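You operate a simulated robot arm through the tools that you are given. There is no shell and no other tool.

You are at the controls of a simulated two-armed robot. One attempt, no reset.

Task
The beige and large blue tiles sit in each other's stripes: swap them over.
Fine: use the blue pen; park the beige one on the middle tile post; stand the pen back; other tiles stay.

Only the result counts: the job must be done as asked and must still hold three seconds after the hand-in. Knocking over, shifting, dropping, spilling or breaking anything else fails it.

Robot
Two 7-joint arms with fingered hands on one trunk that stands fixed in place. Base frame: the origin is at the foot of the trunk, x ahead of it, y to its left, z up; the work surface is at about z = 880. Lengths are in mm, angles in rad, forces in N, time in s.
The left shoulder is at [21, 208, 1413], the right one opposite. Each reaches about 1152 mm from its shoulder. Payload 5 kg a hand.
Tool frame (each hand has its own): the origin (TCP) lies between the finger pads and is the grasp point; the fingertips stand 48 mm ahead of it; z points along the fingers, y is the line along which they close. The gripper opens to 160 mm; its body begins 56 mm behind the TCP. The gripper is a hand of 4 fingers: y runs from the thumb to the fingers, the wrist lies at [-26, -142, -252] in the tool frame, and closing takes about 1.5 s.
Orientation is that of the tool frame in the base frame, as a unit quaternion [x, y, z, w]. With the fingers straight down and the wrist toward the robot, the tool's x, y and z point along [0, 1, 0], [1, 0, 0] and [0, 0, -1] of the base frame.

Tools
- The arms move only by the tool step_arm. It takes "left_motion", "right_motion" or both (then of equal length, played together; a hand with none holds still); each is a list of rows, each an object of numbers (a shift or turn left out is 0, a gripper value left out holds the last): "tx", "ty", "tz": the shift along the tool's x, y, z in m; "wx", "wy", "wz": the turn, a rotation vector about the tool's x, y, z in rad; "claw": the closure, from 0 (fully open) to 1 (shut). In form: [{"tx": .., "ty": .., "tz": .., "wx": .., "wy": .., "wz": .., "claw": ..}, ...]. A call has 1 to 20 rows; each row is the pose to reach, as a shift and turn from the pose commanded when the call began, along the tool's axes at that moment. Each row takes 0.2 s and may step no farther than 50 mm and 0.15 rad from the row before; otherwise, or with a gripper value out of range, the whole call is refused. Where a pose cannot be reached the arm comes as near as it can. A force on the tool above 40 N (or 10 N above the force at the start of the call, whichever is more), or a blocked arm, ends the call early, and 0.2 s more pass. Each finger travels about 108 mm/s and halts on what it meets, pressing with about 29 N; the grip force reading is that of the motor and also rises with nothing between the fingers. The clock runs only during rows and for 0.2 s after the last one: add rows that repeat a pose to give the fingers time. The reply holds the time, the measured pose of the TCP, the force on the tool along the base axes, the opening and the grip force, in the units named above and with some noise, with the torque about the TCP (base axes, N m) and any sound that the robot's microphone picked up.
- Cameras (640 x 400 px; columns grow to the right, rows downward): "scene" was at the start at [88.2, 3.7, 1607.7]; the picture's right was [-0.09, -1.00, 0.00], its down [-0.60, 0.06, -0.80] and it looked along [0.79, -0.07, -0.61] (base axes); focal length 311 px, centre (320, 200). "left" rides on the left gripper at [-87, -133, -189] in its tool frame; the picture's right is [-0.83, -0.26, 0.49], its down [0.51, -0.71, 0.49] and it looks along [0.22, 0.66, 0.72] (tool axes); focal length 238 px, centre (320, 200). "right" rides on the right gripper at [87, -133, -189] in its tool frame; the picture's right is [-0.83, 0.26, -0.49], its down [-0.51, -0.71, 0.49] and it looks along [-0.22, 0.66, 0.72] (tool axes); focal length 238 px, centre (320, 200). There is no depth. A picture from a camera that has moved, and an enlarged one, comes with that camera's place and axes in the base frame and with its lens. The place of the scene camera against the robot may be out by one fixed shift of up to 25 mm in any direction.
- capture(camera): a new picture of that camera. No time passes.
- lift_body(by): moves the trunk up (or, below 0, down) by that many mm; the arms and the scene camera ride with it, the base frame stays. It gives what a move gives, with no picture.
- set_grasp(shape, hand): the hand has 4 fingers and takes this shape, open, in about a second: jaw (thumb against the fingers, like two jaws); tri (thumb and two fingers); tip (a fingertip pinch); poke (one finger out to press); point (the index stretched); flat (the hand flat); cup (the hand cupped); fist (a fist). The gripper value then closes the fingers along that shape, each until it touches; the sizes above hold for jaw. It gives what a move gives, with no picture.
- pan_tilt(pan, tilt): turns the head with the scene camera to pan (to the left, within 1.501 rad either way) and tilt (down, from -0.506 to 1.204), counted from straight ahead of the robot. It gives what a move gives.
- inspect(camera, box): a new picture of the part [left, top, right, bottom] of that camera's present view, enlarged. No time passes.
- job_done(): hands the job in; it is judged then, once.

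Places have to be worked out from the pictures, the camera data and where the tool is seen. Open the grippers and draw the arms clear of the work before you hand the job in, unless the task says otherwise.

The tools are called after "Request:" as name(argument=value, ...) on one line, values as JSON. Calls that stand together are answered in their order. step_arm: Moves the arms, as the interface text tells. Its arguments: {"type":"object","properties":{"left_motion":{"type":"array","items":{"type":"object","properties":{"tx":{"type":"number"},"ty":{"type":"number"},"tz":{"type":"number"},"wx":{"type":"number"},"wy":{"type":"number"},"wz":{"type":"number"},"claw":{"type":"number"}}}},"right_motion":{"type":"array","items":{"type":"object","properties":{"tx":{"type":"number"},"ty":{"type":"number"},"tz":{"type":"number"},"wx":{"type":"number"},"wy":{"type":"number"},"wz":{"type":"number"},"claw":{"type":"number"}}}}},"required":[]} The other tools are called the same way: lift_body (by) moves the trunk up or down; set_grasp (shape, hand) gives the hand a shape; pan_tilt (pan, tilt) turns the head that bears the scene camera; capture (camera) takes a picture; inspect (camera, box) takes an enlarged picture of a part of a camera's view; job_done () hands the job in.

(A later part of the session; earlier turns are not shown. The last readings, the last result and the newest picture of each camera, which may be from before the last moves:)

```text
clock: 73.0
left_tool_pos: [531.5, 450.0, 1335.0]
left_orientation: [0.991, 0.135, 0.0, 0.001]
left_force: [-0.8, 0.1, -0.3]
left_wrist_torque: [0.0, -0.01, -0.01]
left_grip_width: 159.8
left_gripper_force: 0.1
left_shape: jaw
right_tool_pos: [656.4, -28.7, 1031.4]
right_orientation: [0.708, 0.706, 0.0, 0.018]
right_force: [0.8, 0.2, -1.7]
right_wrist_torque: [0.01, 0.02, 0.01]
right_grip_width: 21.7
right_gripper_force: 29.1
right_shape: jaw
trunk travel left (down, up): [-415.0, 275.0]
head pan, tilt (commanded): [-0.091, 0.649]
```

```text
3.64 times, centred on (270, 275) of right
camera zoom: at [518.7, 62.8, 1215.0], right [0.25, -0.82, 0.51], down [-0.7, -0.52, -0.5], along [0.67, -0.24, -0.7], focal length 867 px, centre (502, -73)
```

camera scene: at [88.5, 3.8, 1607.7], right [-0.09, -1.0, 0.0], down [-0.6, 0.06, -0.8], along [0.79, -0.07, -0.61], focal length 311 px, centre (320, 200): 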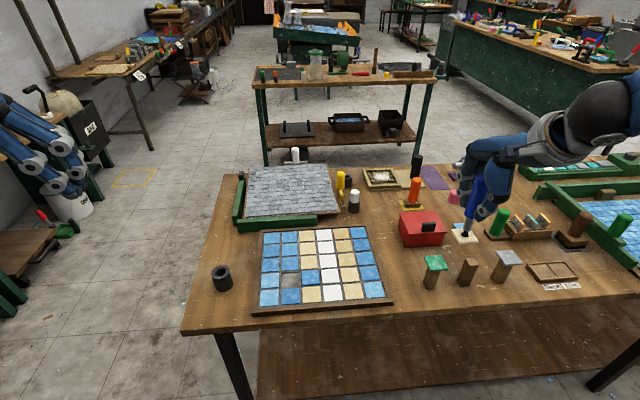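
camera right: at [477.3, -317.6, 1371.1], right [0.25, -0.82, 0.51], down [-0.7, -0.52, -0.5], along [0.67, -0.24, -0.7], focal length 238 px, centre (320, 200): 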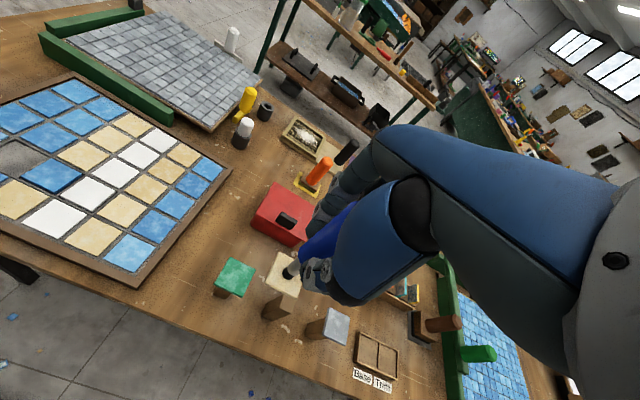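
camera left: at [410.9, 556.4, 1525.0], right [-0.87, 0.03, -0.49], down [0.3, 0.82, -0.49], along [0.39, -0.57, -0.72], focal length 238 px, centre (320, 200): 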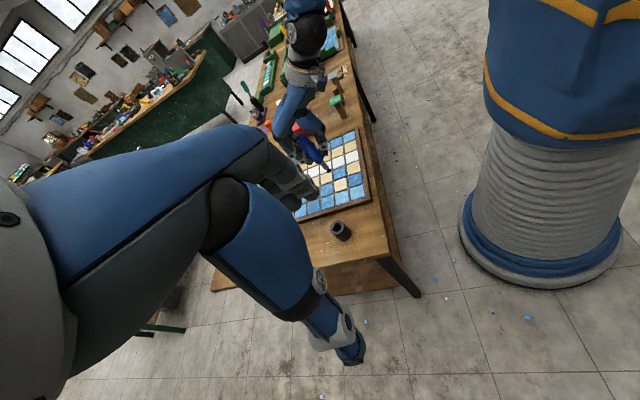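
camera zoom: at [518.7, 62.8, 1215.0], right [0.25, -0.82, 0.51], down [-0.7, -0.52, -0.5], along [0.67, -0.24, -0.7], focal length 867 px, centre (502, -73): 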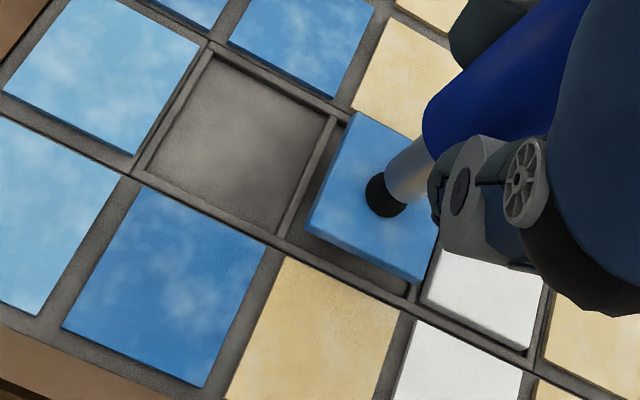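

The blue tile is held level. I shift it sideways by one pocket pitch (about 56 mm toward +y) at this height, then check alignment with the empty pocket.

Request:
step_arm(right_motion=[{"tx": 0.006, "tz": -0.0002}, {"tx": 0.016, "tz": -0.0004}, {"tx": 0.028, "tz": -0.0007}, {"tx": 0.04, "tz": -0.001}, {"tx": 0.05, "tz": -0.0012}, {"tx": 0.056, "tz": -0.0014}, {"tx": 0.056, "tz": -0.0014}])

Request:
inspect(camera="scene", box=[260, 250, 340, 300])

Request:
inspect(camera="left", box=[310, 150, 360, 200])

Request:
inspect(camera="right", box=[230, 220, 350, 330])

```text
clock: 74.6
left_tool_pos: [530.2, 449.5, 1335.0]
left_orientation: [0.991, 0.135, 0.0, 0.001]
left_force: [-0.1, -0.4, -0.3]
left_wrist_torque: [-0.03, 0.02, 0.01]
left_grip_width: 159.6
left_gripper_force: 0.1
left_shape: jaw
right_tool_pos: [655.8, 27.8, 1029.9]
right_orientation: [0.707, 0.707, 0.001, 0.018]
right_force: [0.3, -0.6, -1.9]
right_wrist_torque: [0.0, -0.02, -0.01]
right_grip_width: 21.8
right_gripper_force: 28.8
right_shape: jaw
trunk travel left (down, up): [-415.0, 275.0]
head pan, tilt (commanded): [-0.091, 0.649]
```

```text
8.00 times, centred on (300, 275) of scene
camera zoom: at [88.5, 3.8, 1607.7], right [-0.09, -1.0, 0.0], down [-0.6, 0.06, -0.8], along [0.79, -0.07, -0.61], focal length 2487 px, centre (480, -400)
```

zoom: 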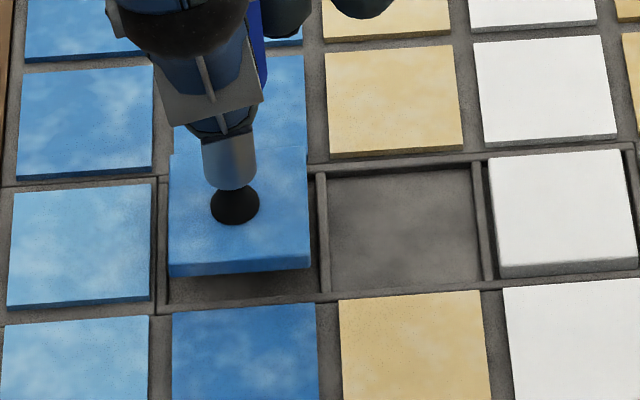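

```text
8.00 times, centred on (335, 175) of left
camera zoom: at [411.4, 555.2, 1525.3], right [-0.87, 0.03, -0.49], down [0.3, 0.82, -0.49], along [0.39, -0.57, -0.72], focal length 1907 px, centre (200, 400)
```

zoom: 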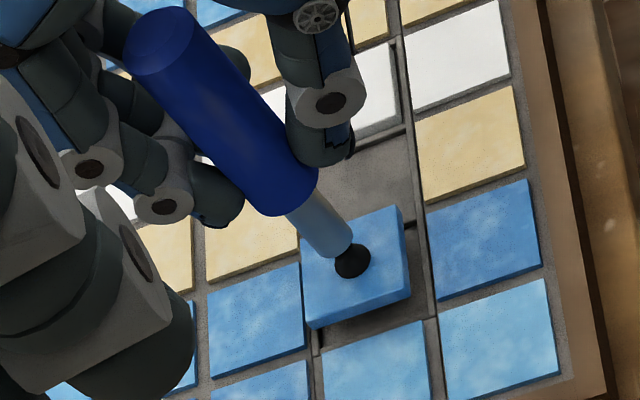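

```text
3.64 times, centred on (290, 275) of right
camera zoom: at [519.1, 118.7, 1215.0], right [0.25, -0.82, 0.51], down [-0.7, -0.52, -0.5], along [0.67, -0.24, -0.7], focal length 867 px, centre (429, -73)
```

zoom: 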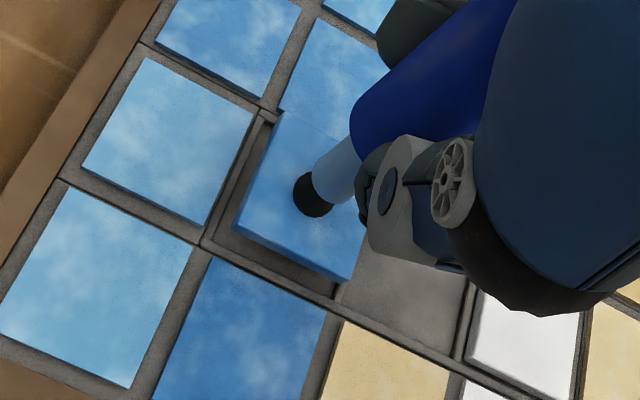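

The tile looks centred over pocket 1. I zoom in further to check the gaps along both axes before lowering.

Request:
inspect(camera="scene", box=[276, 264, 306, 294])

Request:
inspect(camera="left", box=[328, 172, 354, 198])

Request:
inspect(camera="right", box=[260, 240, 310, 300])

```text
13.33 times, centred on (291, 279) of scene
camera zoom: at [88.5, 3.8, 1607.7], right [-0.09, -1.0, 0.0], down [-0.6, 0.06, -0.8], along [0.79, -0.07, -0.61], focal length 4146 px, centre (707, -853)
```

zoom: 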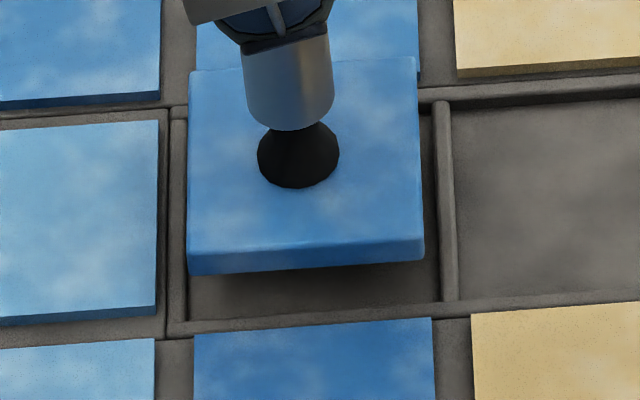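

```text
15.38 times, centred on (341, 185) of left
camera zoom: at [411.4, 555.2, 1525.3], right [-0.87, 0.03, -0.49], down [0.3, 0.82, -0.49], along [0.39, -0.57, -0.72], focal length 3667 px, centre (-3, 431)
```

zoom: 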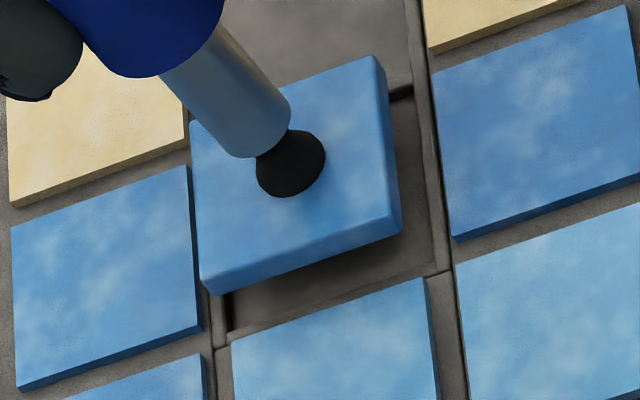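

```text
6.67 times, centred on (285, 270) of right
camera zoom: at [519.1, 118.7, 1215.0], right [0.25, -0.82, 0.51], down [-0.7, -0.52, -0.5], along [0.67, -0.24, -0.7], focal length 1589 px, centre (553, -267)
```

zoom: 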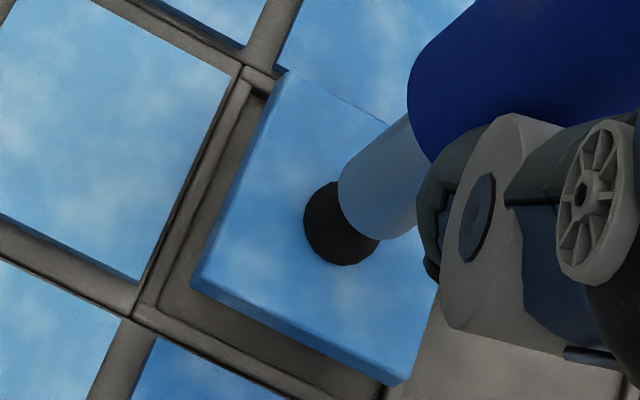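

The gaps to the pocket walls look like 1–2 mm all around. I lower the tile gently until it should just be seated and check force and level before pressing.

Request:
step_arm(right_motion=[{"tz": 0.002}, {"tz": 0.004}, {"tz": 0.006}, {"tz": 0.008}, {"tz": 0.01}, {"tz": 0.0115}, {"tz": 0.013}, {"tz": 0.0145}, {"tz": 0.0155}, {"tz": 0.0155}])

Request:
inspect(camera="scene", box=[276, 264, 306, 294])

Request:
inspect(camera="left", box=[328, 172, 354, 198])

Request:
inspect(camera="right", box=[260, 240, 310, 300])

```text
clock: 76.8
left_tool_pos: [530.7, 450.4, 1335.2]
left_orientation: [0.991, 0.136, 0.0, 0.0]
left_force: [0.0, 0.1, 0.0]
left_wrist_torque: [-0.04, -0.01, 0.04]
left_grip_width: 159.7
left_gripper_force: 0.1
left_shape: jaw
right_tool_pos: [656.6, 27.2, 1015.2]
right_orientation: [0.707, 0.707, 0.001, 0.018]
right_force: [-0.4, 0.1, 0.5]
right_wrist_torque: [-0.01, 0.07, -0.01]
right_grip_width: 21.6
right_gripper_force: 28.5
right_shape: jaw
trunk travel left (down, up): [-415.0, 275.0]
head pan, tilt (commanded): [-0.091, 0.649]
```

```text
13.33 times, centred on (291, 279) of scene
camera zoom: at [88.2, 4.1, 1607.7], right [-0.09, -1.0, 0.0], down [-0.6, 0.05, -0.8], along [0.79, -0.07, -0.61], focal length 4146 px, centre (707, -853)
```

zoom: 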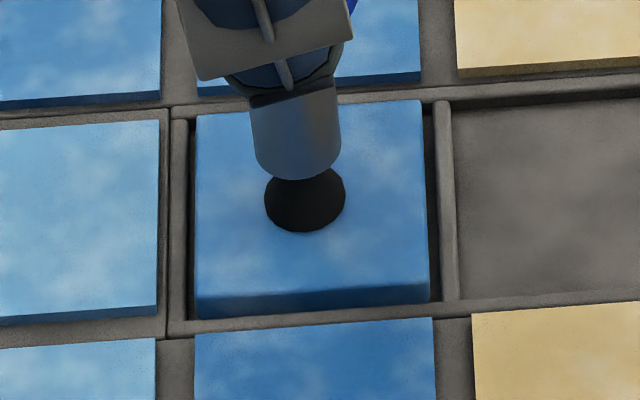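

```text
15.38 times, centred on (341, 185) of left
camera zoom: at [411.1, 555.5, 1525.3], right [-0.87, 0.03, -0.49], down [0.3, 0.82, -0.49], along [0.39, -0.57, -0.72], focal length 3667 px, centre (-3, 431)
```

zoom: 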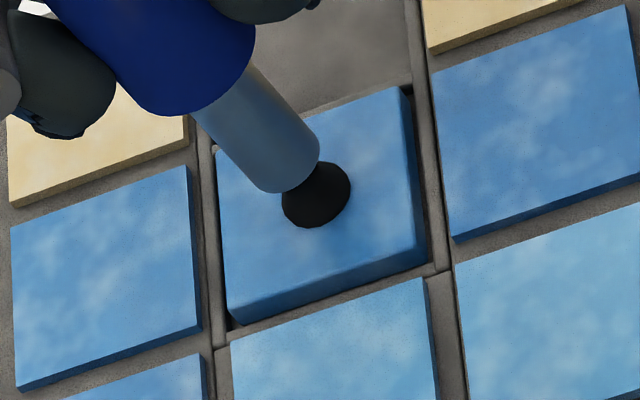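

```text
6.67 times, centred on (285, 270) of right
camera zoom: at [518.9, 118.4, 1199.5], right [0.25, -0.82, 0.51], down [-0.7, -0.52, -0.5], along [0.67, -0.24, -0.7], focal length 1589 px, centre (553, -267)
```

zoom: 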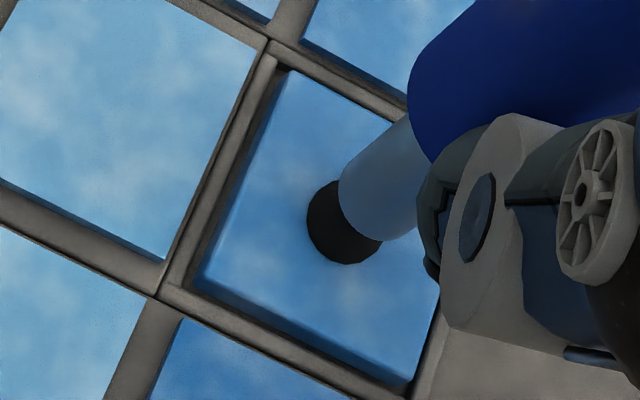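

The blue tile is down inside pocket 1 with even gaps and near-zero force. I press fully to release, then raise slowly.

Request:
step_arm(right_motion=[{"tz": 0.001}, {"tz": 0.002}, {"tz": 0.003}, {"tz": 0.004}, {"tz": 0.005}, {"tz": 0.0055}, {"tz": 0.006}, {"tz": 0.006}])

```text
clock: 78.6
left_tool_pos: [529.9, 450.4, 1336.3]
left_orientation: [0.991, 0.135, 0.001, 0.0]
left_force: [0.6, 0.1, -0.2]
left_wrist_torque: [0.02, 0.0, 0.02]
left_grip_width: 159.8
left_gripper_force: 0.0
left_shape: jaw
right_tool_pos: [655.7, 27.2, 1012.6]
right_orientation: [0.707, 0.707, 0.001, 0.02]
right_force: [-0.7, 0.2, 13.0]
right_wrist_torque: [0.02, -0.03, 0.02]
right_grip_width: 21.7
right_gripper_force: 29.2
right_shape: jaw
trunk travel left (down, up): [-415.0, 275.0]
head pan, tilt (commanded): [-0.091, 0.649]
```

13 N; I add a little more, to about 18 N as before, then raise.

Request:
step_arm(right_motion=[{"tz": 0.0005}, {"tz": 0.0008}, {"tz": 0.0008}])

```text
clock: 79.4
left_tool_pos: [528.9, 450.4, 1334.8]
left_orientation: [0.991, 0.134, 0.0, 0.0]
left_force: [-0.2, 0.5, 0.1]
left_wrist_torque: [-0.03, -0.01, 0.0]
left_grip_width: 159.5
left_gripper_force: 0.0
left_shape: jaw
right_tool_pos: [655.9, 26.8, 1010.8]
right_orientation: [0.707, 0.707, 0.002, 0.018]
right_force: [-0.9, -0.7, 19.4]
right_wrist_torque: [0.0, -0.08, 0.02]
right_grip_width: 22.1
right_gripper_force: 29.3
right_shape: jaw
trunk travel left (down, up): [-415.0, 275.0]
head pan, tilt (commanded): [-0.091, 0.649]
```

Full press reached (19 N). I raise slowly about 14 mm and check that the blue tile stays in its pocket.

Request:
step_arm(right_motion=[{"tz": -0.001}, {"tz": -0.002}, {"tz": -0.003}, {"tz": -0.004}, {"tz": -0.005}, {"tz": -0.006}, {"tz": -0.007}, {"tz": -0.008}, {"tz": -0.01}, {"tz": -0.012}, {"tz": -0.014}, {"tz": -0.014}])

Request:
inspect(camera="scene", box=[270, 255, 320, 300])

Request:
inspect(camera="left", box=[320, 165, 360, 200])

```text
clock: 82.0
left_tool_pos: [530.0, 450.7, 1334.3]
left_orientation: [0.991, 0.135, 0.0, -0.001]
left_force: [0.0, 0.7, 0.2]
left_wrist_torque: [-0.01, 0.01, -0.02]
left_grip_width: 159.6
left_gripper_force: 0.2
left_shape: jaw
right_tool_pos: [656.5, 26.4, 1023.4]
right_orientation: [0.707, 0.707, 0.001, 0.017]
right_force: [0.1, -0.3, -1.0]
right_wrist_torque: [0.03, 0.0, 0.01]
right_grip_width: 21.5
right_gripper_force: 28.6
right_shape: jaw
trunk travel left (down, up): [-415.0, 275.0]
head pan, tilt (commanded): [-0.091, 0.649]
```

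```text
8.89 times, centred on (295, 278) of scene
camera zoom: at [88.4, 4.1, 1607.7], right [-0.09, -1.0, 0.0], down [-0.6, 0.05, -0.8], along [0.79, -0.07, -0.61], focal length 2764 px, centre (542, -489)
```

zoom: 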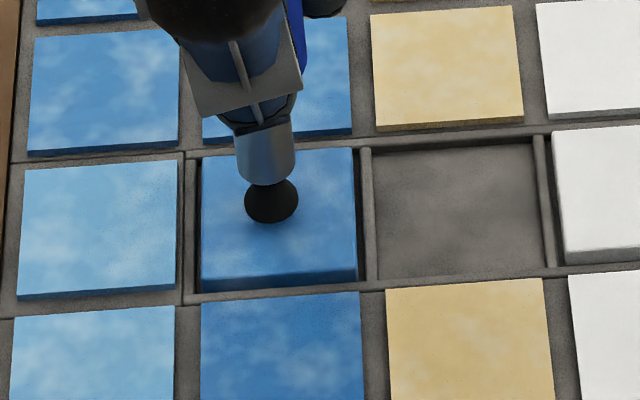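

```text
11.43 times, centred on (340, 182) of left
camera zoom: at [411.3, 555.5, 1525.3], right [-0.87, 0.03, -0.49], down [0.3, 0.82, -0.49], along [0.39, -0.57, -0.72], focal length 2724 px, centre (91, 400)
```

zoom: 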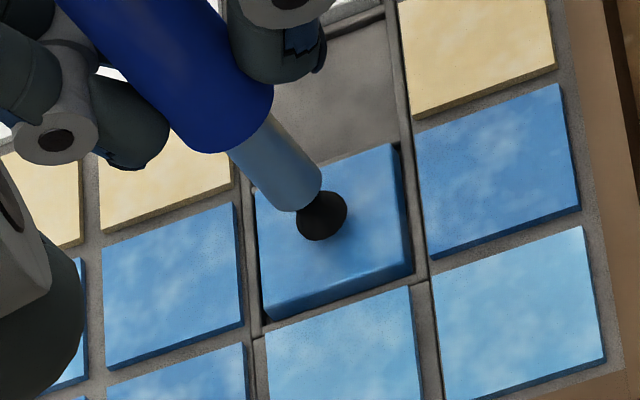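

The blue tile is released and sits squarely in its stripe. I rise 140 mm and go back to the middle post for the beige tile.

Request:
step_arm(right_motion=[{"tx": -0.0002, "ty": 0.0002, "tz": -0.008}, {"tx": -0.0007, "ty": 0.0007, "tz": -0.025}, {"tx": -0.0013, "ty": 0.0014, "tz": -0.05}, {"tx": -0.0019, "ty": 0.002, "tz": -0.075}, {"tx": -0.0025, "ty": 0.0027, "tz": -0.1}, {"tx": -0.0032, "ty": 0.0034, "tz": -0.125}, {"tx": -0.0035, "ty": 0.0038, "tz": -0.14}, {"tx": -0.0035, "ty": 0.0038, "tz": -0.14}])

Request:
inspect(camera="scene", box=[250, 220, 400, 320])

Request:
inspect(camera="right", box=[180, 220, 360, 380])

```text
clock: 83.8
left_tool_pos: [528.6, 451.2, 1334.6]
left_orientation: [0.991, 0.134, 0.0, 0.0]
left_force: [1.0, -0.4, 0.5]
left_wrist_torque: [0.05, 0.02, 0.01]
left_grip_width: 159.5
left_gripper_force: 0.0
left_shape: jaw
right_tool_pos: [655.2, 27.8, 1162.5]
right_orientation: [0.707, 0.707, 0.001, 0.018]
right_force: [-0.3, 0.2, -1.5]
right_wrist_torque: [-0.01, 0.0, 0.01]
right_grip_width: 21.6
right_gripper_force: 29.1
right_shape: jaw
trunk travel left (down, up): [-415.0, 275.0]
head pan, tilt (commanded): [-0.091, 0.649]
```

```text
4.00 times, centred on (325, 270) of scene
camera zoom: at [88.9, 3.7, 1607.6], right [-0.09, -1.0, 0.0], down [-0.6, 0.06, -0.8], along [0.79, -0.07, -0.61], focal length 1244 px, centre (300, -80)
```

zoom: 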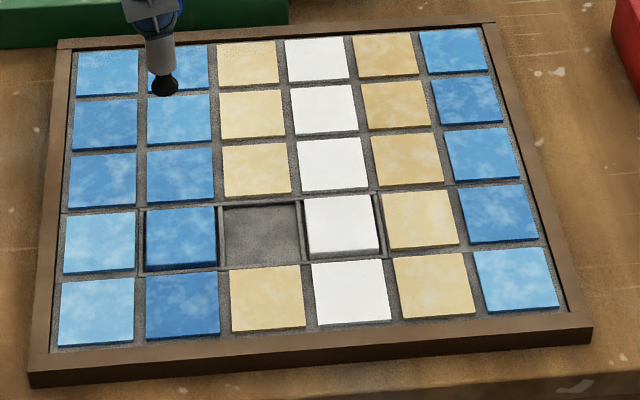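

```text
2.50 times, centred on (270, 300) of right
camera zoom: at [517.8, 118.6, 1346.8], right [0.25, -0.82, 0.51], down [-0.7, -0.52, -0.5], along [0.67, -0.24, -0.7], focal length 596 px, centre (445, -50)
```

zoom: 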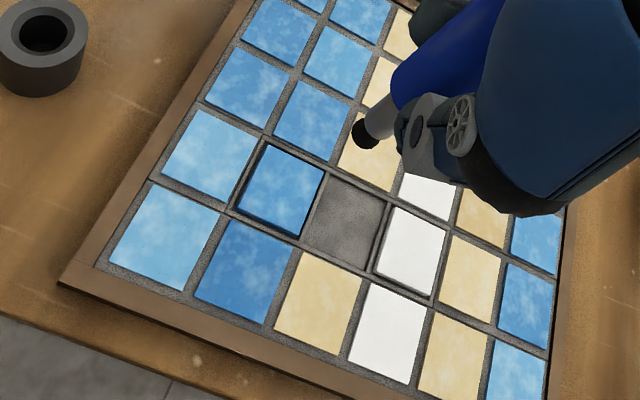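

The blue tile is well placed. Now I move across at constant height to above the middle post.

Request:
step_arm(right_motion=[{"tx": -0.0125, "ty": -0.001, "tz": 0.0003}, {"tx": -0.0375, "ty": -0.0032, "tz": 0.0009}, {"tx": -0.0635, "ty": -0.0053, "tz": 0.0014}, {"tx": -0.09, "ty": -0.0076, "tz": 0.002}, {"tx": -0.1165, "ty": -0.0098, "tz": 0.0027}, {"tx": -0.143, "ty": -0.012, "tz": 0.0033}, {"tx": -0.1695, "ty": -0.0142, "tz": 0.0039}, {"tx": -0.196, "ty": -0.0165, "tz": 0.0045}, {"tx": -0.2225, "ty": -0.0187, "tz": 0.0051}, {"tx": -0.249, "ty": -0.0209, "tz": 0.0057}, {"tx": -0.2755, "ty": -0.0232, "tz": 0.0063}, {"tx": -0.302, "ty": -0.0254, "tz": 0.0069}, {"tx": -0.3285, "ty": -0.0276, "tz": 0.0075}, {"tx": -0.355, "ty": -0.0298, "tz": 0.0081}, {"tx": -0.3815, "ty": -0.0321, "tz": 0.0087}, {"tx": -0.408, "ty": -0.0343, "tz": 0.0093}, {"tx": -0.4345, "ty": -0.0365, "tz": 0.0099}, {"tx": -0.461, "ty": -0.0388, "tz": 0.0105}, {"tx": -0.48, "ty": -0.0404, "tz": 0.011}, {"tx": -0.4865, "ty": -0.0409, "tz": 0.0111}])

Request:
inspect(camera="right", box=[205, 225, 365, 345])

Request:
inspect(camera="scene", box=[415, 215, 535, 295])

```text
clock: 88.0
left_tool_pos: [530.1, 449.4, 1334.6]
left_orientation: [0.991, 0.134, 0.0, 0.0]
left_force: [-0.3, 1.0, 0.7]
left_wrist_torque: [-0.01, 0.02, -0.02]
left_grip_width: 159.4
left_gripper_force: 0.0
left_shape: jaw
right_tool_pos: [614.3, -459.4, 1163.0]
right_orientation: [0.708, 0.706, 0.001, 0.018]
right_force: [0.2, 0.4, -1.3]
right_wrist_torque: [0.0, -0.02, 0.01]
right_grip_width: 21.7
right_gripper_force: 29.4
right_shape: jaw
trunk travel left (down, up): [-415.0, 275.0]
head pan, tilt (commanded): [-0.091, 0.649]
```

```text
3.33 times, centred on (285, 285) of right
camera zoom: at [477.6, -367.6, 1346.4], right [0.25, -0.82, 0.51], down [-0.7, -0.52, -0.5], along [0.68, -0.24, -0.7], focal length 794 px, centre (437, -83)
```

zoom: 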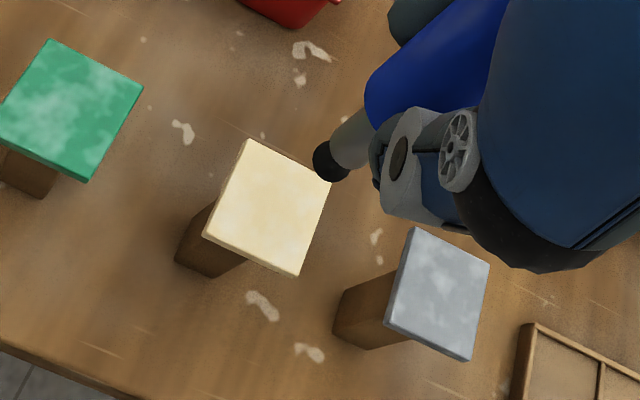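

```text
5.00 times, centred on (475, 255) of scene
camera zoom: at [88.3, 3.8, 1607.7], right [-0.09, -1.0, 0.0], down [-0.6, 0.05, -0.8], along [0.79, -0.07, -0.61], focal length 1555 px, centre (-455, -75)
```

zoom: 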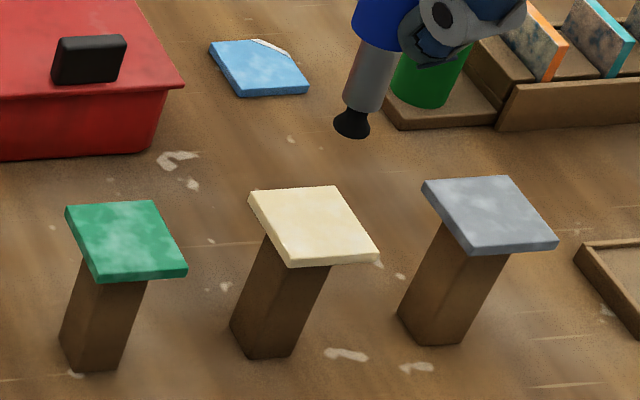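

I'm back at the same spot above the parked tile. I descend to just above it and verify.

Request:
step_arm(right_motion=[{"tx": 0.0002, "ty": -0.0002, "tz": 0.008}, {"tx": 0.0006, "ty": -0.0007, "tz": 0.024}, {"tx": 0.001, "ty": -0.0011, "tz": 0.04}, {"tx": 0.0014, "ty": -0.0015, "tz": 0.055}, {"tx": 0.0016, "ty": -0.0017, "tz": 0.062}, {"tx": 0.0016, "ty": -0.0017, "tz": 0.062}])

Request:
inspect(camera="scene", box=[445, 240, 505, 290])

Request:
inspect(camera="left", box=[325, 75, 355, 100])

```text
clock: 89.4
left_tool_pos: [530.2, 450.6, 1334.4]
left_orientation: [0.991, 0.134, 0.0, 0.0]
left_force: [0.3, 0.0, -0.1]
left_wrist_torque: [0.0, -0.03, -0.03]
left_grip_width: 159.7
left_gripper_force: 0.0
left_shape: jaw
right_tool_pos: [614.2, -459.4, 1101.6]
right_orientation: [0.707, 0.707, -0.001, 0.019]
right_force: [-1.0, -0.1, -1.5]
right_wrist_torque: [-0.02, 0.05, 0.0]
right_grip_width: 21.4
right_gripper_force: 29.0
right_shape: jaw
trunk travel left (down, up): [-415.0, 275.0]
head pan, tilt (commanded): [-0.091, 0.649]
```

```text
8.00 times, centred on (475, 265) of scene
camera zoom: at [88.3, 3.8, 1607.7], right [-0.09, -1.0, 0.0], down [-0.6, 0.05, -0.8], along [0.79, -0.07, -0.61], focal length 2487 px, centre (-920, -320)
```

zoom: 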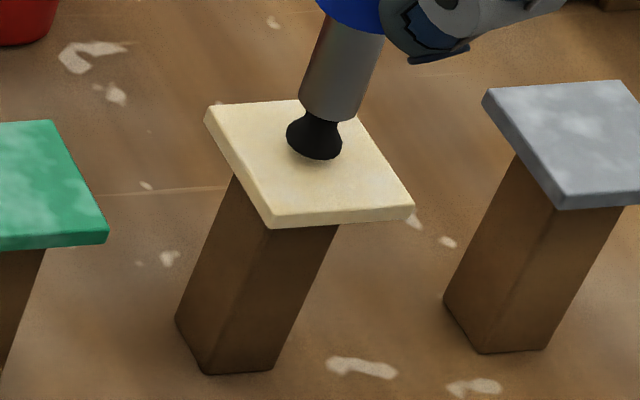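

```text
16.00 times, centred on (340, 88) of left
camera zoom: at [411.2, 555.3, 1525.4], right [-0.87, 0.03, -0.49], down [0.3, 0.82, -0.49], along [0.39, -0.57, -0.72], focal length 3814 px, centre (0, 2000)
```

zoom: 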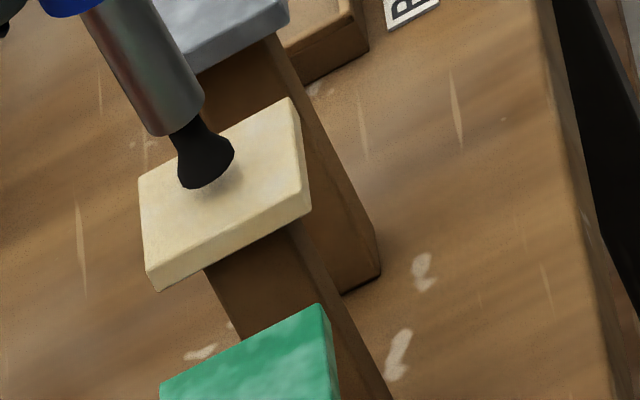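

The cup is about 1.2 mm to −y of the earlier spot, so I correct that and press down onto the tile.

Request:
step_arm(right_motion=[{"tx": 0.0006, "tz": 0.001}, {"tx": 0.0012, "tz": 0.003}, {"tx": 0.0012, "tz": 0.005}, {"tx": 0.0012, "tz": 0.007}, {"tx": 0.0012, "tz": 0.009}, {"tx": 0.0012, "tz": 0.0105}, {"tx": 0.0012, "tz": 0.012}, {"tx": 0.0012, "tz": 0.012}])

```text
clock: 91.2
left_tool_pos: [529.7, 450.3, 1334.3]
left_orientation: [0.991, 0.135, 0.001, 0.0]
left_force: [0.2, -0.6, 0.2]
left_wrist_torque: [-0.02, 0.03, 0.0]
left_grip_width: 159.6
left_gripper_force: 0.0
left_shape: jaw
right_tool_pos: [614.5, -457.7, 1089.0]
right_orientation: [0.707, 0.707, 0.0, 0.019]
right_force: [-0.9, 0.1, 7.8]
right_wrist_torque: [-0.02, 0.07, 0.01]
right_grip_width: 21.7
right_gripper_force: 29.4
right_shape: jaw
trunk travel left (down, up): [-415.0, 275.0]
head pan, tilt (commanded): [-0.091, 0.649]
```

7.8 N; I press a further 1.8 mm to reach the toggle range.

Request:
step_arm(right_motion=[{"tz": 0.0006}, {"tz": 0.0012}, {"tz": 0.0018}, {"tz": 0.0018}])

```text
clock: 92.2
left_tool_pos: [529.8, 449.5, 1334.6]
left_orientation: [0.991, 0.136, 0.0, 0.0]
left_force: [-0.4, -0.6, 0.1]
left_wrist_torque: [0.0, 0.01, 0.02]
left_grip_width: 159.8
left_gripper_force: 0.0
left_shape: jaw
right_tool_pos: [615.0, -457.5, 1089.7]
right_orientation: [0.707, 0.707, 0.001, 0.019]
right_force: [-0.6, 0.4, 14.1]
right_wrist_torque: [0.04, -0.03, 0.01]
right_grip_width: 21.7
right_gripper_force: 29.4
right_shape: jaw
trunk travel left (down, up): [-415.0, 275.0]
head pan, tilt (commanded): [-0.091, 0.649]
```

14 N; a touch more to match the earlier presses, then a slow lift.

Request:
step_arm(right_motion=[{"tz": 0.0004}, {"tz": 0.0008}, {"tz": 0.0008}])

```text
clock: 93.0
left_tool_pos: [528.7, 449.6, 1334.5]
left_orientation: [0.991, 0.134, 0.0, 0.001]
left_force: [-0.9, -0.9, -0.4]
left_wrist_torque: [-0.02, 0.01, 0.02]
left_grip_width: 159.7
left_gripper_force: 0.1
left_shape: jaw
right_tool_pos: [615.1, -458.2, 1087.8]
right_orientation: [0.707, 0.707, 0.0, 0.019]
right_force: [-0.1, -1.2, 16.7]
right_wrist_torque: [0.03, -0.13, 0.01]
right_grip_width: 21.8
right_gripper_force: 28.5
right_shape: jaw
trunk travel left (down, up): [-415.0, 275.0]
head pan, tilt (commanded): [-0.091, 0.649]
```

16.7 N, close to the 17 N that toggled here before. I lift slowly and look.

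Request:
step_arm(right_motion=[{"tz": -0.001}, {"tz": -0.002}, {"tz": -0.003}, {"tz": -0.004}, {"tz": -0.005}, {"tz": -0.006}, {"tz": -0.007}, {"tz": -0.009}, {"tz": -0.011}, {"tz": -0.013}, {"tz": -0.015}, {"tz": -0.015}])

Request:
inspect(camera="scene", box=[445, 240, 505, 290])

Request:
inspect(camera="left", box=[325, 75, 355, 100])

```text
clock: 95.6
left_tool_pos: [529.3, 450.2, 1335.2]
left_orientation: [0.991, 0.135, 0.001, 0.0]
left_force: [0.5, 0.3, 0.2]
left_wrist_torque: [-0.03, -0.04, -0.01]
left_grip_width: 159.8
left_gripper_force: 0.0
left_shape: jaw
right_tool_pos: [615.1, -459.1, 1102.5]
right_orientation: [0.707, 0.707, 0.001, 0.018]
right_force: [0.3, 0.0, -1.1]
right_wrist_torque: [0.04, 0.03, 0.03]
right_grip_width: 21.5
right_gripper_force: 28.5
right_shape: jaw
trunk travel left (down, up): [-415.0, 275.0]
head pan, tilt (commanded): [-0.091, 0.649]
```

```text
8.00 times, centred on (475, 265) of scene
camera zoom: at [88.3, 3.6, 1607.7], right [-0.09, -1.0, 0.0], down [-0.6, 0.06, -0.8], along [0.79, -0.07, -0.61], focal length 2487 px, centre (-920, -320)
```

zoom: 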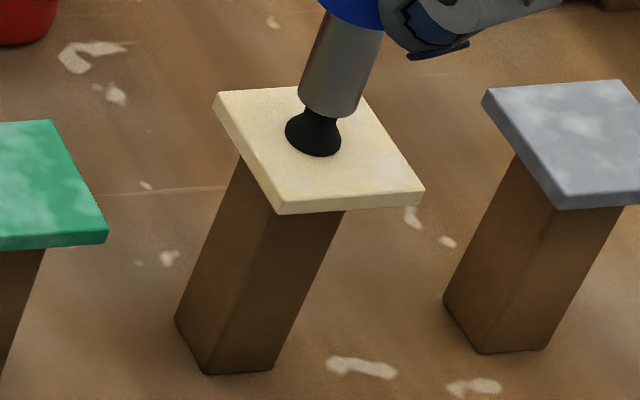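

```text
16.00 times, centred on (340, 88) of left
camera zoom: at [411.2, 555.1, 1525.4], right [-0.87, 0.03, -0.49], down [0.3, 0.82, -0.49], along [0.39, -0.57, -0.72], focal length 3814 px, centre (0, 2000)
```

zoom: 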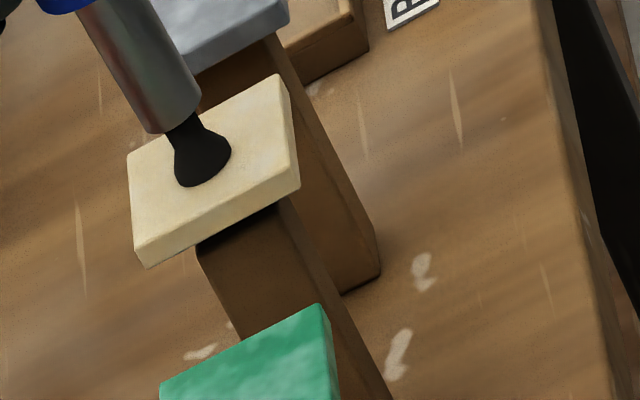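

The beige tile is held and level, and the post stands undisturbed. I rise 60 mm and then carry it to the board.

Request:
step_arm(right_motion=[{"tx": -0.0001, "ty": 0.0001, "tz": -0.006}, {"tx": -0.0005, "ty": 0.0005, "tz": -0.02}, {"tx": -0.001, "ty": 0.001, "tz": -0.04}, {"tx": -0.0014, "ty": 0.0015, "tz": -0.055}, {"tx": -0.0015, "ty": 0.0016, "tz": -0.06}, {"tx": -0.0015, "ty": 0.0016, "tz": -0.06}])

Request:
step_arm(right_motion=[{"tx": 0.012, "ty": 0.0012, "tz": -0.0003}, {"tx": 0.034, "ty": 0.0033, "tz": -0.0008}, {"tx": 0.058, "ty": 0.0056, "tz": -0.0013}, {"tx": 0.082, "ty": 0.0079, "tz": -0.0018}, {"tx": 0.106, "ty": 0.0102, "tz": -0.0024}, {"tx": 0.13, "ty": 0.0125, "tz": -0.0029}, {"tx": 0.154, "ty": 0.0148, "tz": -0.0034}, {"tx": 0.178, "ty": 0.0171, "tz": -0.004}, {"tx": 0.202, "ty": 0.0194, "tz": -0.0045}, {"tx": 0.226, "ty": 0.0217, "tz": -0.005}, {"tx": 0.25, "ty": 0.0241, "tz": -0.0056}, {"tx": 0.274, "ty": 0.0264, "tz": -0.0061}, {"tx": 0.298, "ty": 0.0287, "tz": -0.0067}, {"tx": 0.322, "ty": 0.031, "tz": -0.0072}, {"tx": 0.346, "ty": 0.0333, "tz": -0.0077}, {"tx": 0.37, "ty": 0.0356, "tz": -0.0083}, {"tx": 0.394, "ty": 0.0379, "tz": -0.0088}, {"tx": 0.416, "ty": 0.04, "tz": -0.0093}, {"tx": 0.4291, "ty": 0.0413, "tz": -0.0096}, {"tx": 0.4291, "ty": 0.0413, "tz": -0.0096}])

Request:
inspect(camera="scene", box=[250, 220, 400, 320])

Request:
inspect(camera="right", box=[205, 225, 365, 345])

```text
clock: 97.0
left_tool_pos: [530.5, 450.6, 1335.3]
left_orientation: [0.991, 0.134, 0.0, 0.0]
left_force: [0.0, 0.1, 0.4]
left_wrist_torque: [0.0, 0.01, 0.03]
left_grip_width: 159.9
left_gripper_force: 0.1
left_shape: jaw
right_tool_pos: [614.4, -457.4, 1164.1]
right_orientation: [0.707, 0.707, 0.001, 0.018]
right_force: [0.6, -0.5, -2.0]
right_wrist_torque: [0.0, 0.03, -0.01]
right_grip_width: 21.6
right_gripper_force: 28.4
right_shape: jaw
trunk travel left (down, up): [-415.0, 275.0]
head pan, tilt (commanded): [-0.091, 0.649]
```

```text
clock: 101.2
left_tool_pos: [530.8, 449.3, 1336.1]
left_orientation: [0.991, 0.135, 0.0, 0.0]
left_force: [0.6, -0.4, 0.9]
left_wrist_torque: [0.03, 0.04, 0.01]
left_grip_width: 159.5
left_gripper_force: 0.1
left_shape: jaw
right_tool_pos: [656.5, -29.1, 1160.8]
right_orientation: [0.707, 0.707, 0.001, 0.018]
right_force: [0.0, -0.2, -1.5]
right_wrist_torque: [0.05, -0.01, 0.03]
right_grip_width: 21.5
right_gripper_force: 29.4
right_shape: jaw
trunk travel left (down, up): [-415.0, 275.0]
head pan, tilt (commanded): [-0.091, 0.649]
```

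```text
4.00 times, centred on (325, 270) of scene
camera zoom: at [88.5, 3.3, 1607.7], right [-0.09, -1.0, 0.0], down [-0.6, 0.06, -0.8], along [0.79, -0.07, -0.61], focal length 1244 px, centre (300, -80)
```

zoom: 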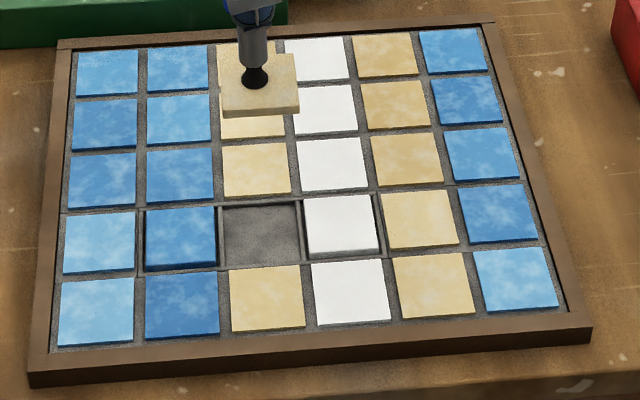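

```text
3.33 times, centred on (285, 285) of right
camera zoom: at [520.0, 62.2, 1345.5], right [0.25, -0.82, 0.51], down [-0.7, -0.52, -0.5], along [0.67, -0.24, -0.7], focal length 794 px, centre (437, -83)
```

zoom: 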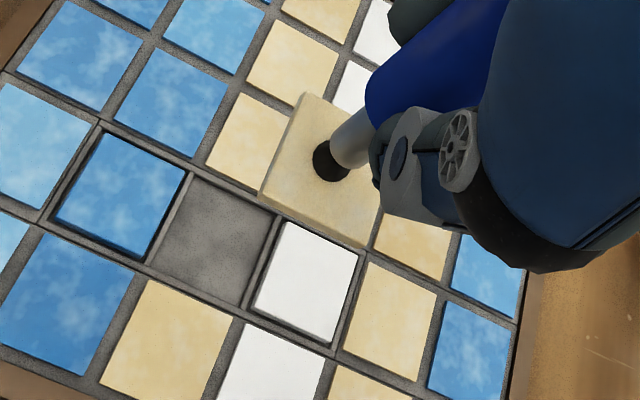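

The beige tile is above pocket 2. I descend to the same pre-insertion height used for the blue tile and check alignment.

Request:
step_arm(right_motion=[{"tx": 0.0003, "ty": -0.0003, "tz": 0.012}, {"tx": 0.0008, "ty": -0.0009, "tz": 0.035}, {"tx": 0.0015, "ty": -0.0016, "tz": 0.06}, {"tx": 0.0021, "ty": -0.0023, "tz": 0.085}, {"tx": 0.0026, "ty": -0.0028, "tz": 0.105}, {"tx": 0.003, "ty": -0.0033, "tz": 0.122}, {"tx": 0.0032, "ty": -0.0035, "tz": 0.1295}, {"tx": 0.0032, "ty": -0.0035, "tz": 0.1295}])

Request:
inspect(camera="scene", box=[296, 264, 326, 294])

Request:
inspect(camera="left", box=[326, 158, 352, 184])

Request:
inspect(camera="right", box=[250, 230, 310, 300])

```text
clock: 103.0
left_tool_pos: [531.3, 452.0, 1335.4]
left_orientation: [0.991, 0.136, 0.0, 0.0]
left_force: [0.0, -1.0, 0.2]
left_wrist_torque: [0.02, 0.02, 0.04]
left_grip_width: 159.4
left_gripper_force: 0.0
left_shape: jaw
right_tool_pos: [657.5, -28.6, 1032.0]
right_orientation: [0.707, 0.707, 0.001, 0.017]
right_force: [-0.1, -0.2, -2.3]
right_wrist_torque: [-0.04, -0.01, 0.0]
right_grip_width: 21.5
right_gripper_force: 29.6
right_shape: jaw
trunk travel left (down, up): [-415.0, 275.0]
head pan, tilt (commanded): [-0.091, 0.649]
```

```text
13.33 times, centred on (311, 279) of scene
camera zoom: at [88.2, 4.0, 1607.7], right [-0.09, -1.0, 0.0], down [-0.6, 0.05, -0.8], along [0.79, -0.07, -0.61], focal length 4146 px, centre (440, -853)
```

zoom: 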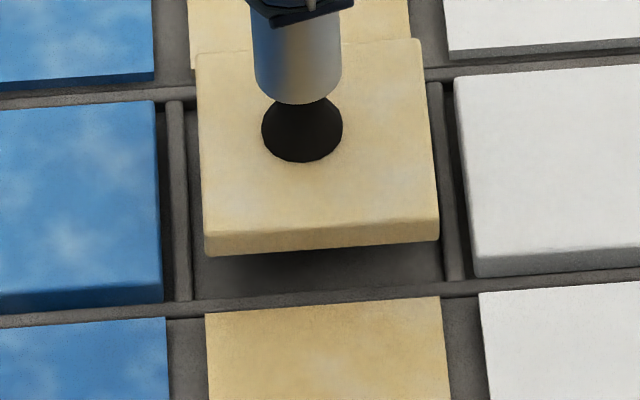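

```text
15.38 times, centred on (339, 171) of left
camera zoom: at [411.1, 555.4, 1525.4], right [-0.87, 0.03, -0.49], down [0.3, 0.82, -0.49], along [0.39, -0.57, -0.72], focal length 3667 px, centre (28, 646)
```

zoom: 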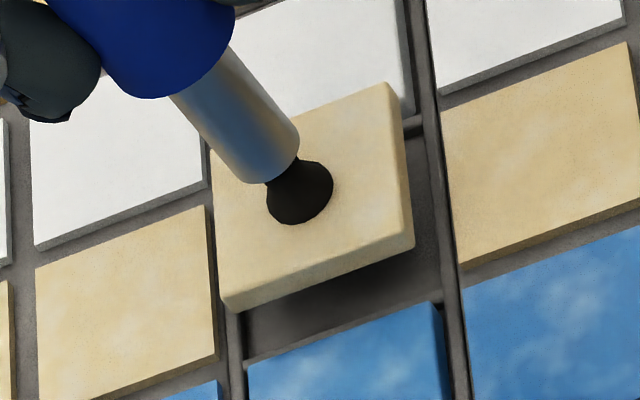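

```text
5.71 times, centred on (280, 265) of right
camera zoom: at [519.0, 62.9, 1216.0], right [0.25, -0.82, 0.51], down [-0.7, -0.52, -0.5], along [0.67, -0.24, -0.7], focal length 1362 px, centre (549, -171)
```

zoom: 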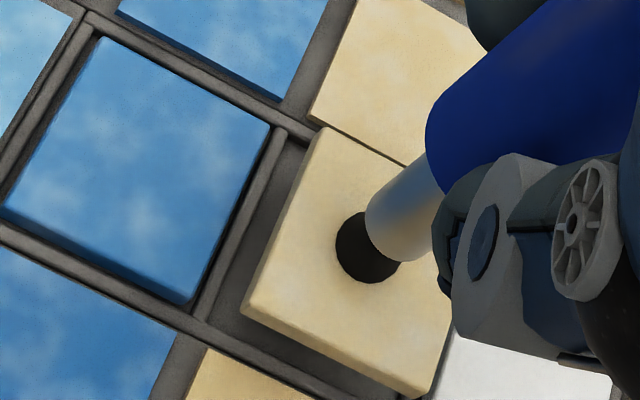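

The beige tile seems about 1–1.5 mm toward −y of the pocket centre. I zoom in further to be sure of both axes.

Request:
inspect(camera="left", box=[338, 166, 358, 186])

Request:
inspect(camera="scene", box=[300, 276, 322, 296])

Request:
inspect(camera="right", box=[260, 240, 300, 300])

```text
16.00 times, centred on (348, 176) of left
camera zoom: at [411.1, 555.4, 1525.4], right [-0.87, 0.03, -0.49], down [0.3, 0.82, -0.49], along [0.39, -0.57, -0.72], focal length 3814 px, centre (-128, 584)
```

zoom: 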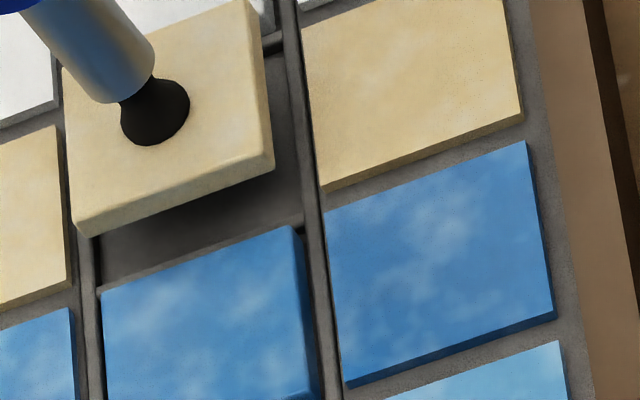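

```text
16.00 times, centred on (311, 286) of scene
camera zoom: at [88.2, 4.0, 1607.7], right [-0.09, -1.0, 0.0], down [-0.6, 0.05, -0.8], along [0.79, -0.07, -0.61], focal length 4975 px, centre (464, -1176)
```

zoom: 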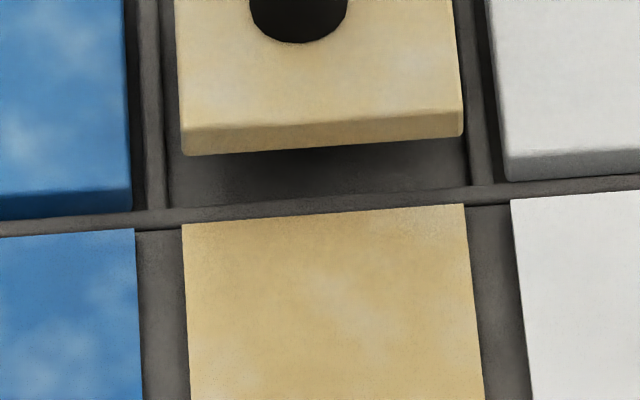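

```text
6.67 times, centred on (280, 270) of right
camera zoom: at [519.0, 62.9, 1216.0], right [0.25, -0.82, 0.51], down [-0.7, -0.52, -0.5], along [0.67, -0.24, -0.7], focal length 1589 px, centre (587, -267)
```

zoom: 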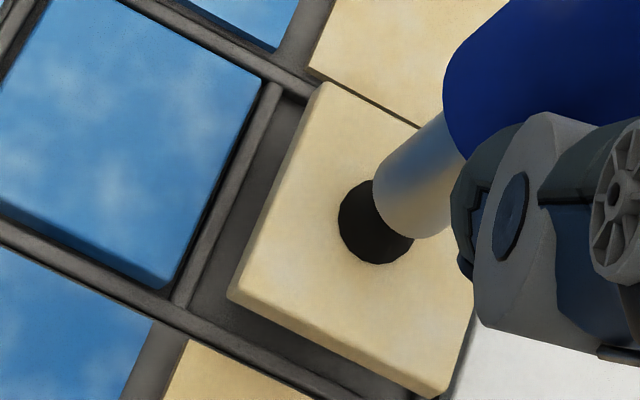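

The scene view shows the tile about 1 mm off toward −y once the slight lowering drift is included, and fine along x. I correct by +1 mm and lower gently to just seated.

Request:
step_arm(right_motion=[{"tx": 0.0005, "tz": 0.001}, {"tx": 0.001, "tz": 0.003}, {"tx": 0.001, "tz": 0.005}, {"tx": 0.001, "tz": 0.007}, {"tx": 0.001, "tz": 0.009}, {"tx": 0.001, "tz": 0.0105}, {"tx": 0.001, "tz": 0.012}, {"tx": 0.001, "tz": 0.0135}, {"tx": 0.001, "tz": 0.015}, {"tx": 0.001, "tz": 0.016}, {"tx": 0.001, "tz": 0.016}])

Request:
inspect(camera="scene", box=[296, 264, 326, 294])

Request:
inspect(camera="left", box=[326, 158, 352, 184])

Request:
inspect(camera="right", box=[250, 230, 310, 300])

```text
clock: 105.4
left_tool_pos: [529.6, 450.4, 1335.3]
left_orientation: [0.991, 0.136, 0.0, 0.0]
left_force: [0.3, -0.1, -0.6]
left_wrist_torque: [-0.01, 0.04, 0.02]
left_grip_width: 159.4
left_gripper_force: 0.0
left_shape: jaw
right_tool_pos: [656.2, -27.9, 1017.0]
right_orientation: [0.707, 0.707, 0.0, 0.017]
right_force: [-0.9, -0.6, -0.3]
right_wrist_torque: [-0.01, 0.06, 0.02]
right_grip_width: 21.6
right_gripper_force: 28.4
right_shape: jaw
trunk travel left (down, up): [-415.0, 275.0]
head pan, tilt (commanded): [-0.091, 0.649]
```

```text
13.33 times, centred on (311, 279) of scene
camera zoom: at [88.3, 4.0, 1607.7], right [-0.09, -1.0, 0.0], down [-0.6, 0.05, -0.8], along [0.79, -0.07, -0.61], focal length 4146 px, centre (440, -853)
```

zoom: 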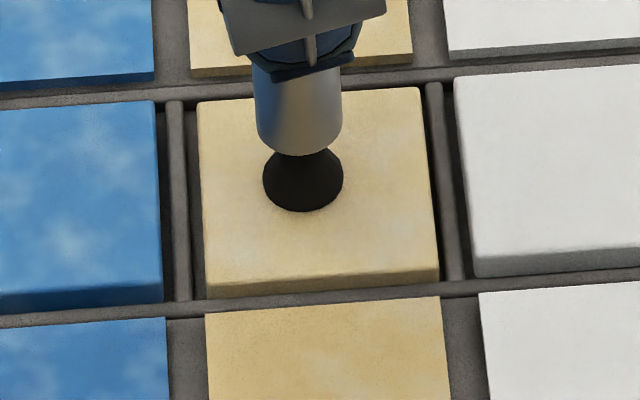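

```text
15.38 times, centred on (339, 171) of left
camera zoom: at [411.1, 555.5, 1525.3], right [-0.87, 0.03, -0.49], down [0.3, 0.82, -0.49], along [0.39, -0.57, -0.72], focal length 3667 px, centre (28, 646)
```

zoom: 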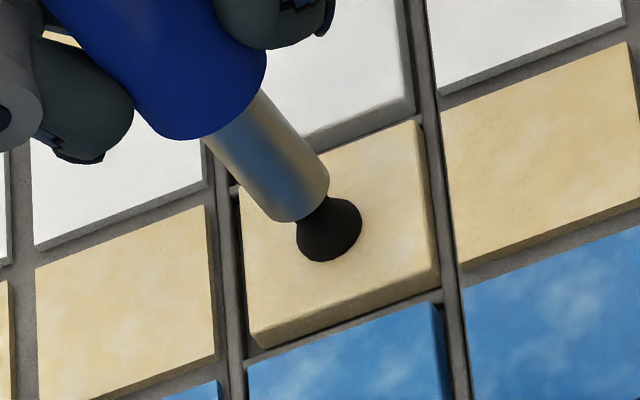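

```text
5.71 times, centred on (280, 265) of right
camera zoom: at [518.9, 63.0, 1200.3], right [0.25, -0.82, 0.51], down [-0.7, -0.52, -0.5], along [0.67, -0.24, -0.7], focal length 1362 px, centre (549, -171)
```

zoom: 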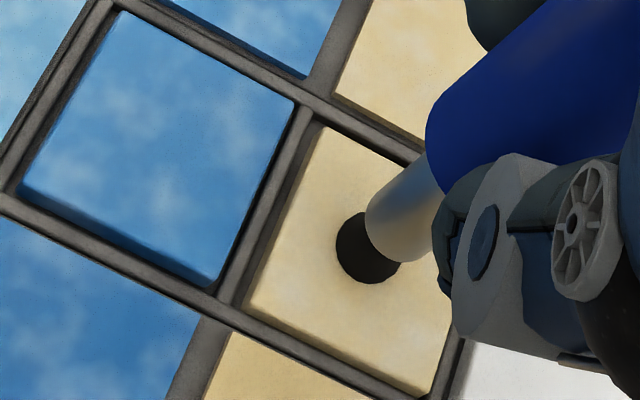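

The beige tile is inside pocket 2 and level. I press fully to release it.

Request:
step_arm(right_motion=[{"tz": 0.001}, {"tz": 0.002}, {"tz": 0.003}, {"tz": 0.004}, {"tz": 0.005}, {"tz": 0.0055}, {"tz": 0.006}, {"tz": 0.006}])

```text
clock: 107.2
left_tool_pos: [528.3, 451.2, 1335.4]
left_orientation: [0.991, 0.135, 0.0, 0.0]
left_force: [0.0, -0.3, 0.6]
left_wrist_torque: [-0.02, 0.01, -0.01]
left_grip_width: 159.8
left_gripper_force: 0.0
left_shape: jaw
right_tool_pos: [656.7, -29.4, 1010.6]
right_orientation: [0.706, 0.708, 0.0, 0.018]
right_force: [-0.8, -0.8, 10.5]
right_wrist_torque: [-0.02, 0.02, 0.03]
right_grip_width: 21.7
right_gripper_force: 29.3
right_shape: jaw
trunk travel left (down, up): [-415.0, 275.0]
head pan, tilt (commanded): [-0.091, 0.649]
```

10.5 N; a bit more to reach the toggle range.

Request:
step_arm(right_motion=[{"tz": 0.0005}, {"tz": 0.001}, {"tz": 0.0013}, {"tz": 0.0013}])

```text
clock: 108.2
left_tool_pos: [529.1, 450.6, 1335.2]
left_orientation: [0.991, 0.135, 0.0, 0.0]
left_force: [0.5, -0.2, 0.1]
left_wrist_torque: [0.01, 0.01, 0.01]
left_grip_width: 159.6
left_gripper_force: 0.1
left_shape: jaw
right_tool_pos: [655.6, -29.2, 1009.6]
right_orientation: [0.707, 0.707, 0.001, 0.018]
right_force: [-0.7, 0.0, 17.9]
right_wrist_torque: [-0.01, -0.05, 0.02]
right_grip_width: 21.9
right_gripper_force: 29.1
right_shape: jaw
trunk travel left (down, up): [-415.0, 275.0]
head pan, tilt (commanded): [-0.091, 0.649]
```

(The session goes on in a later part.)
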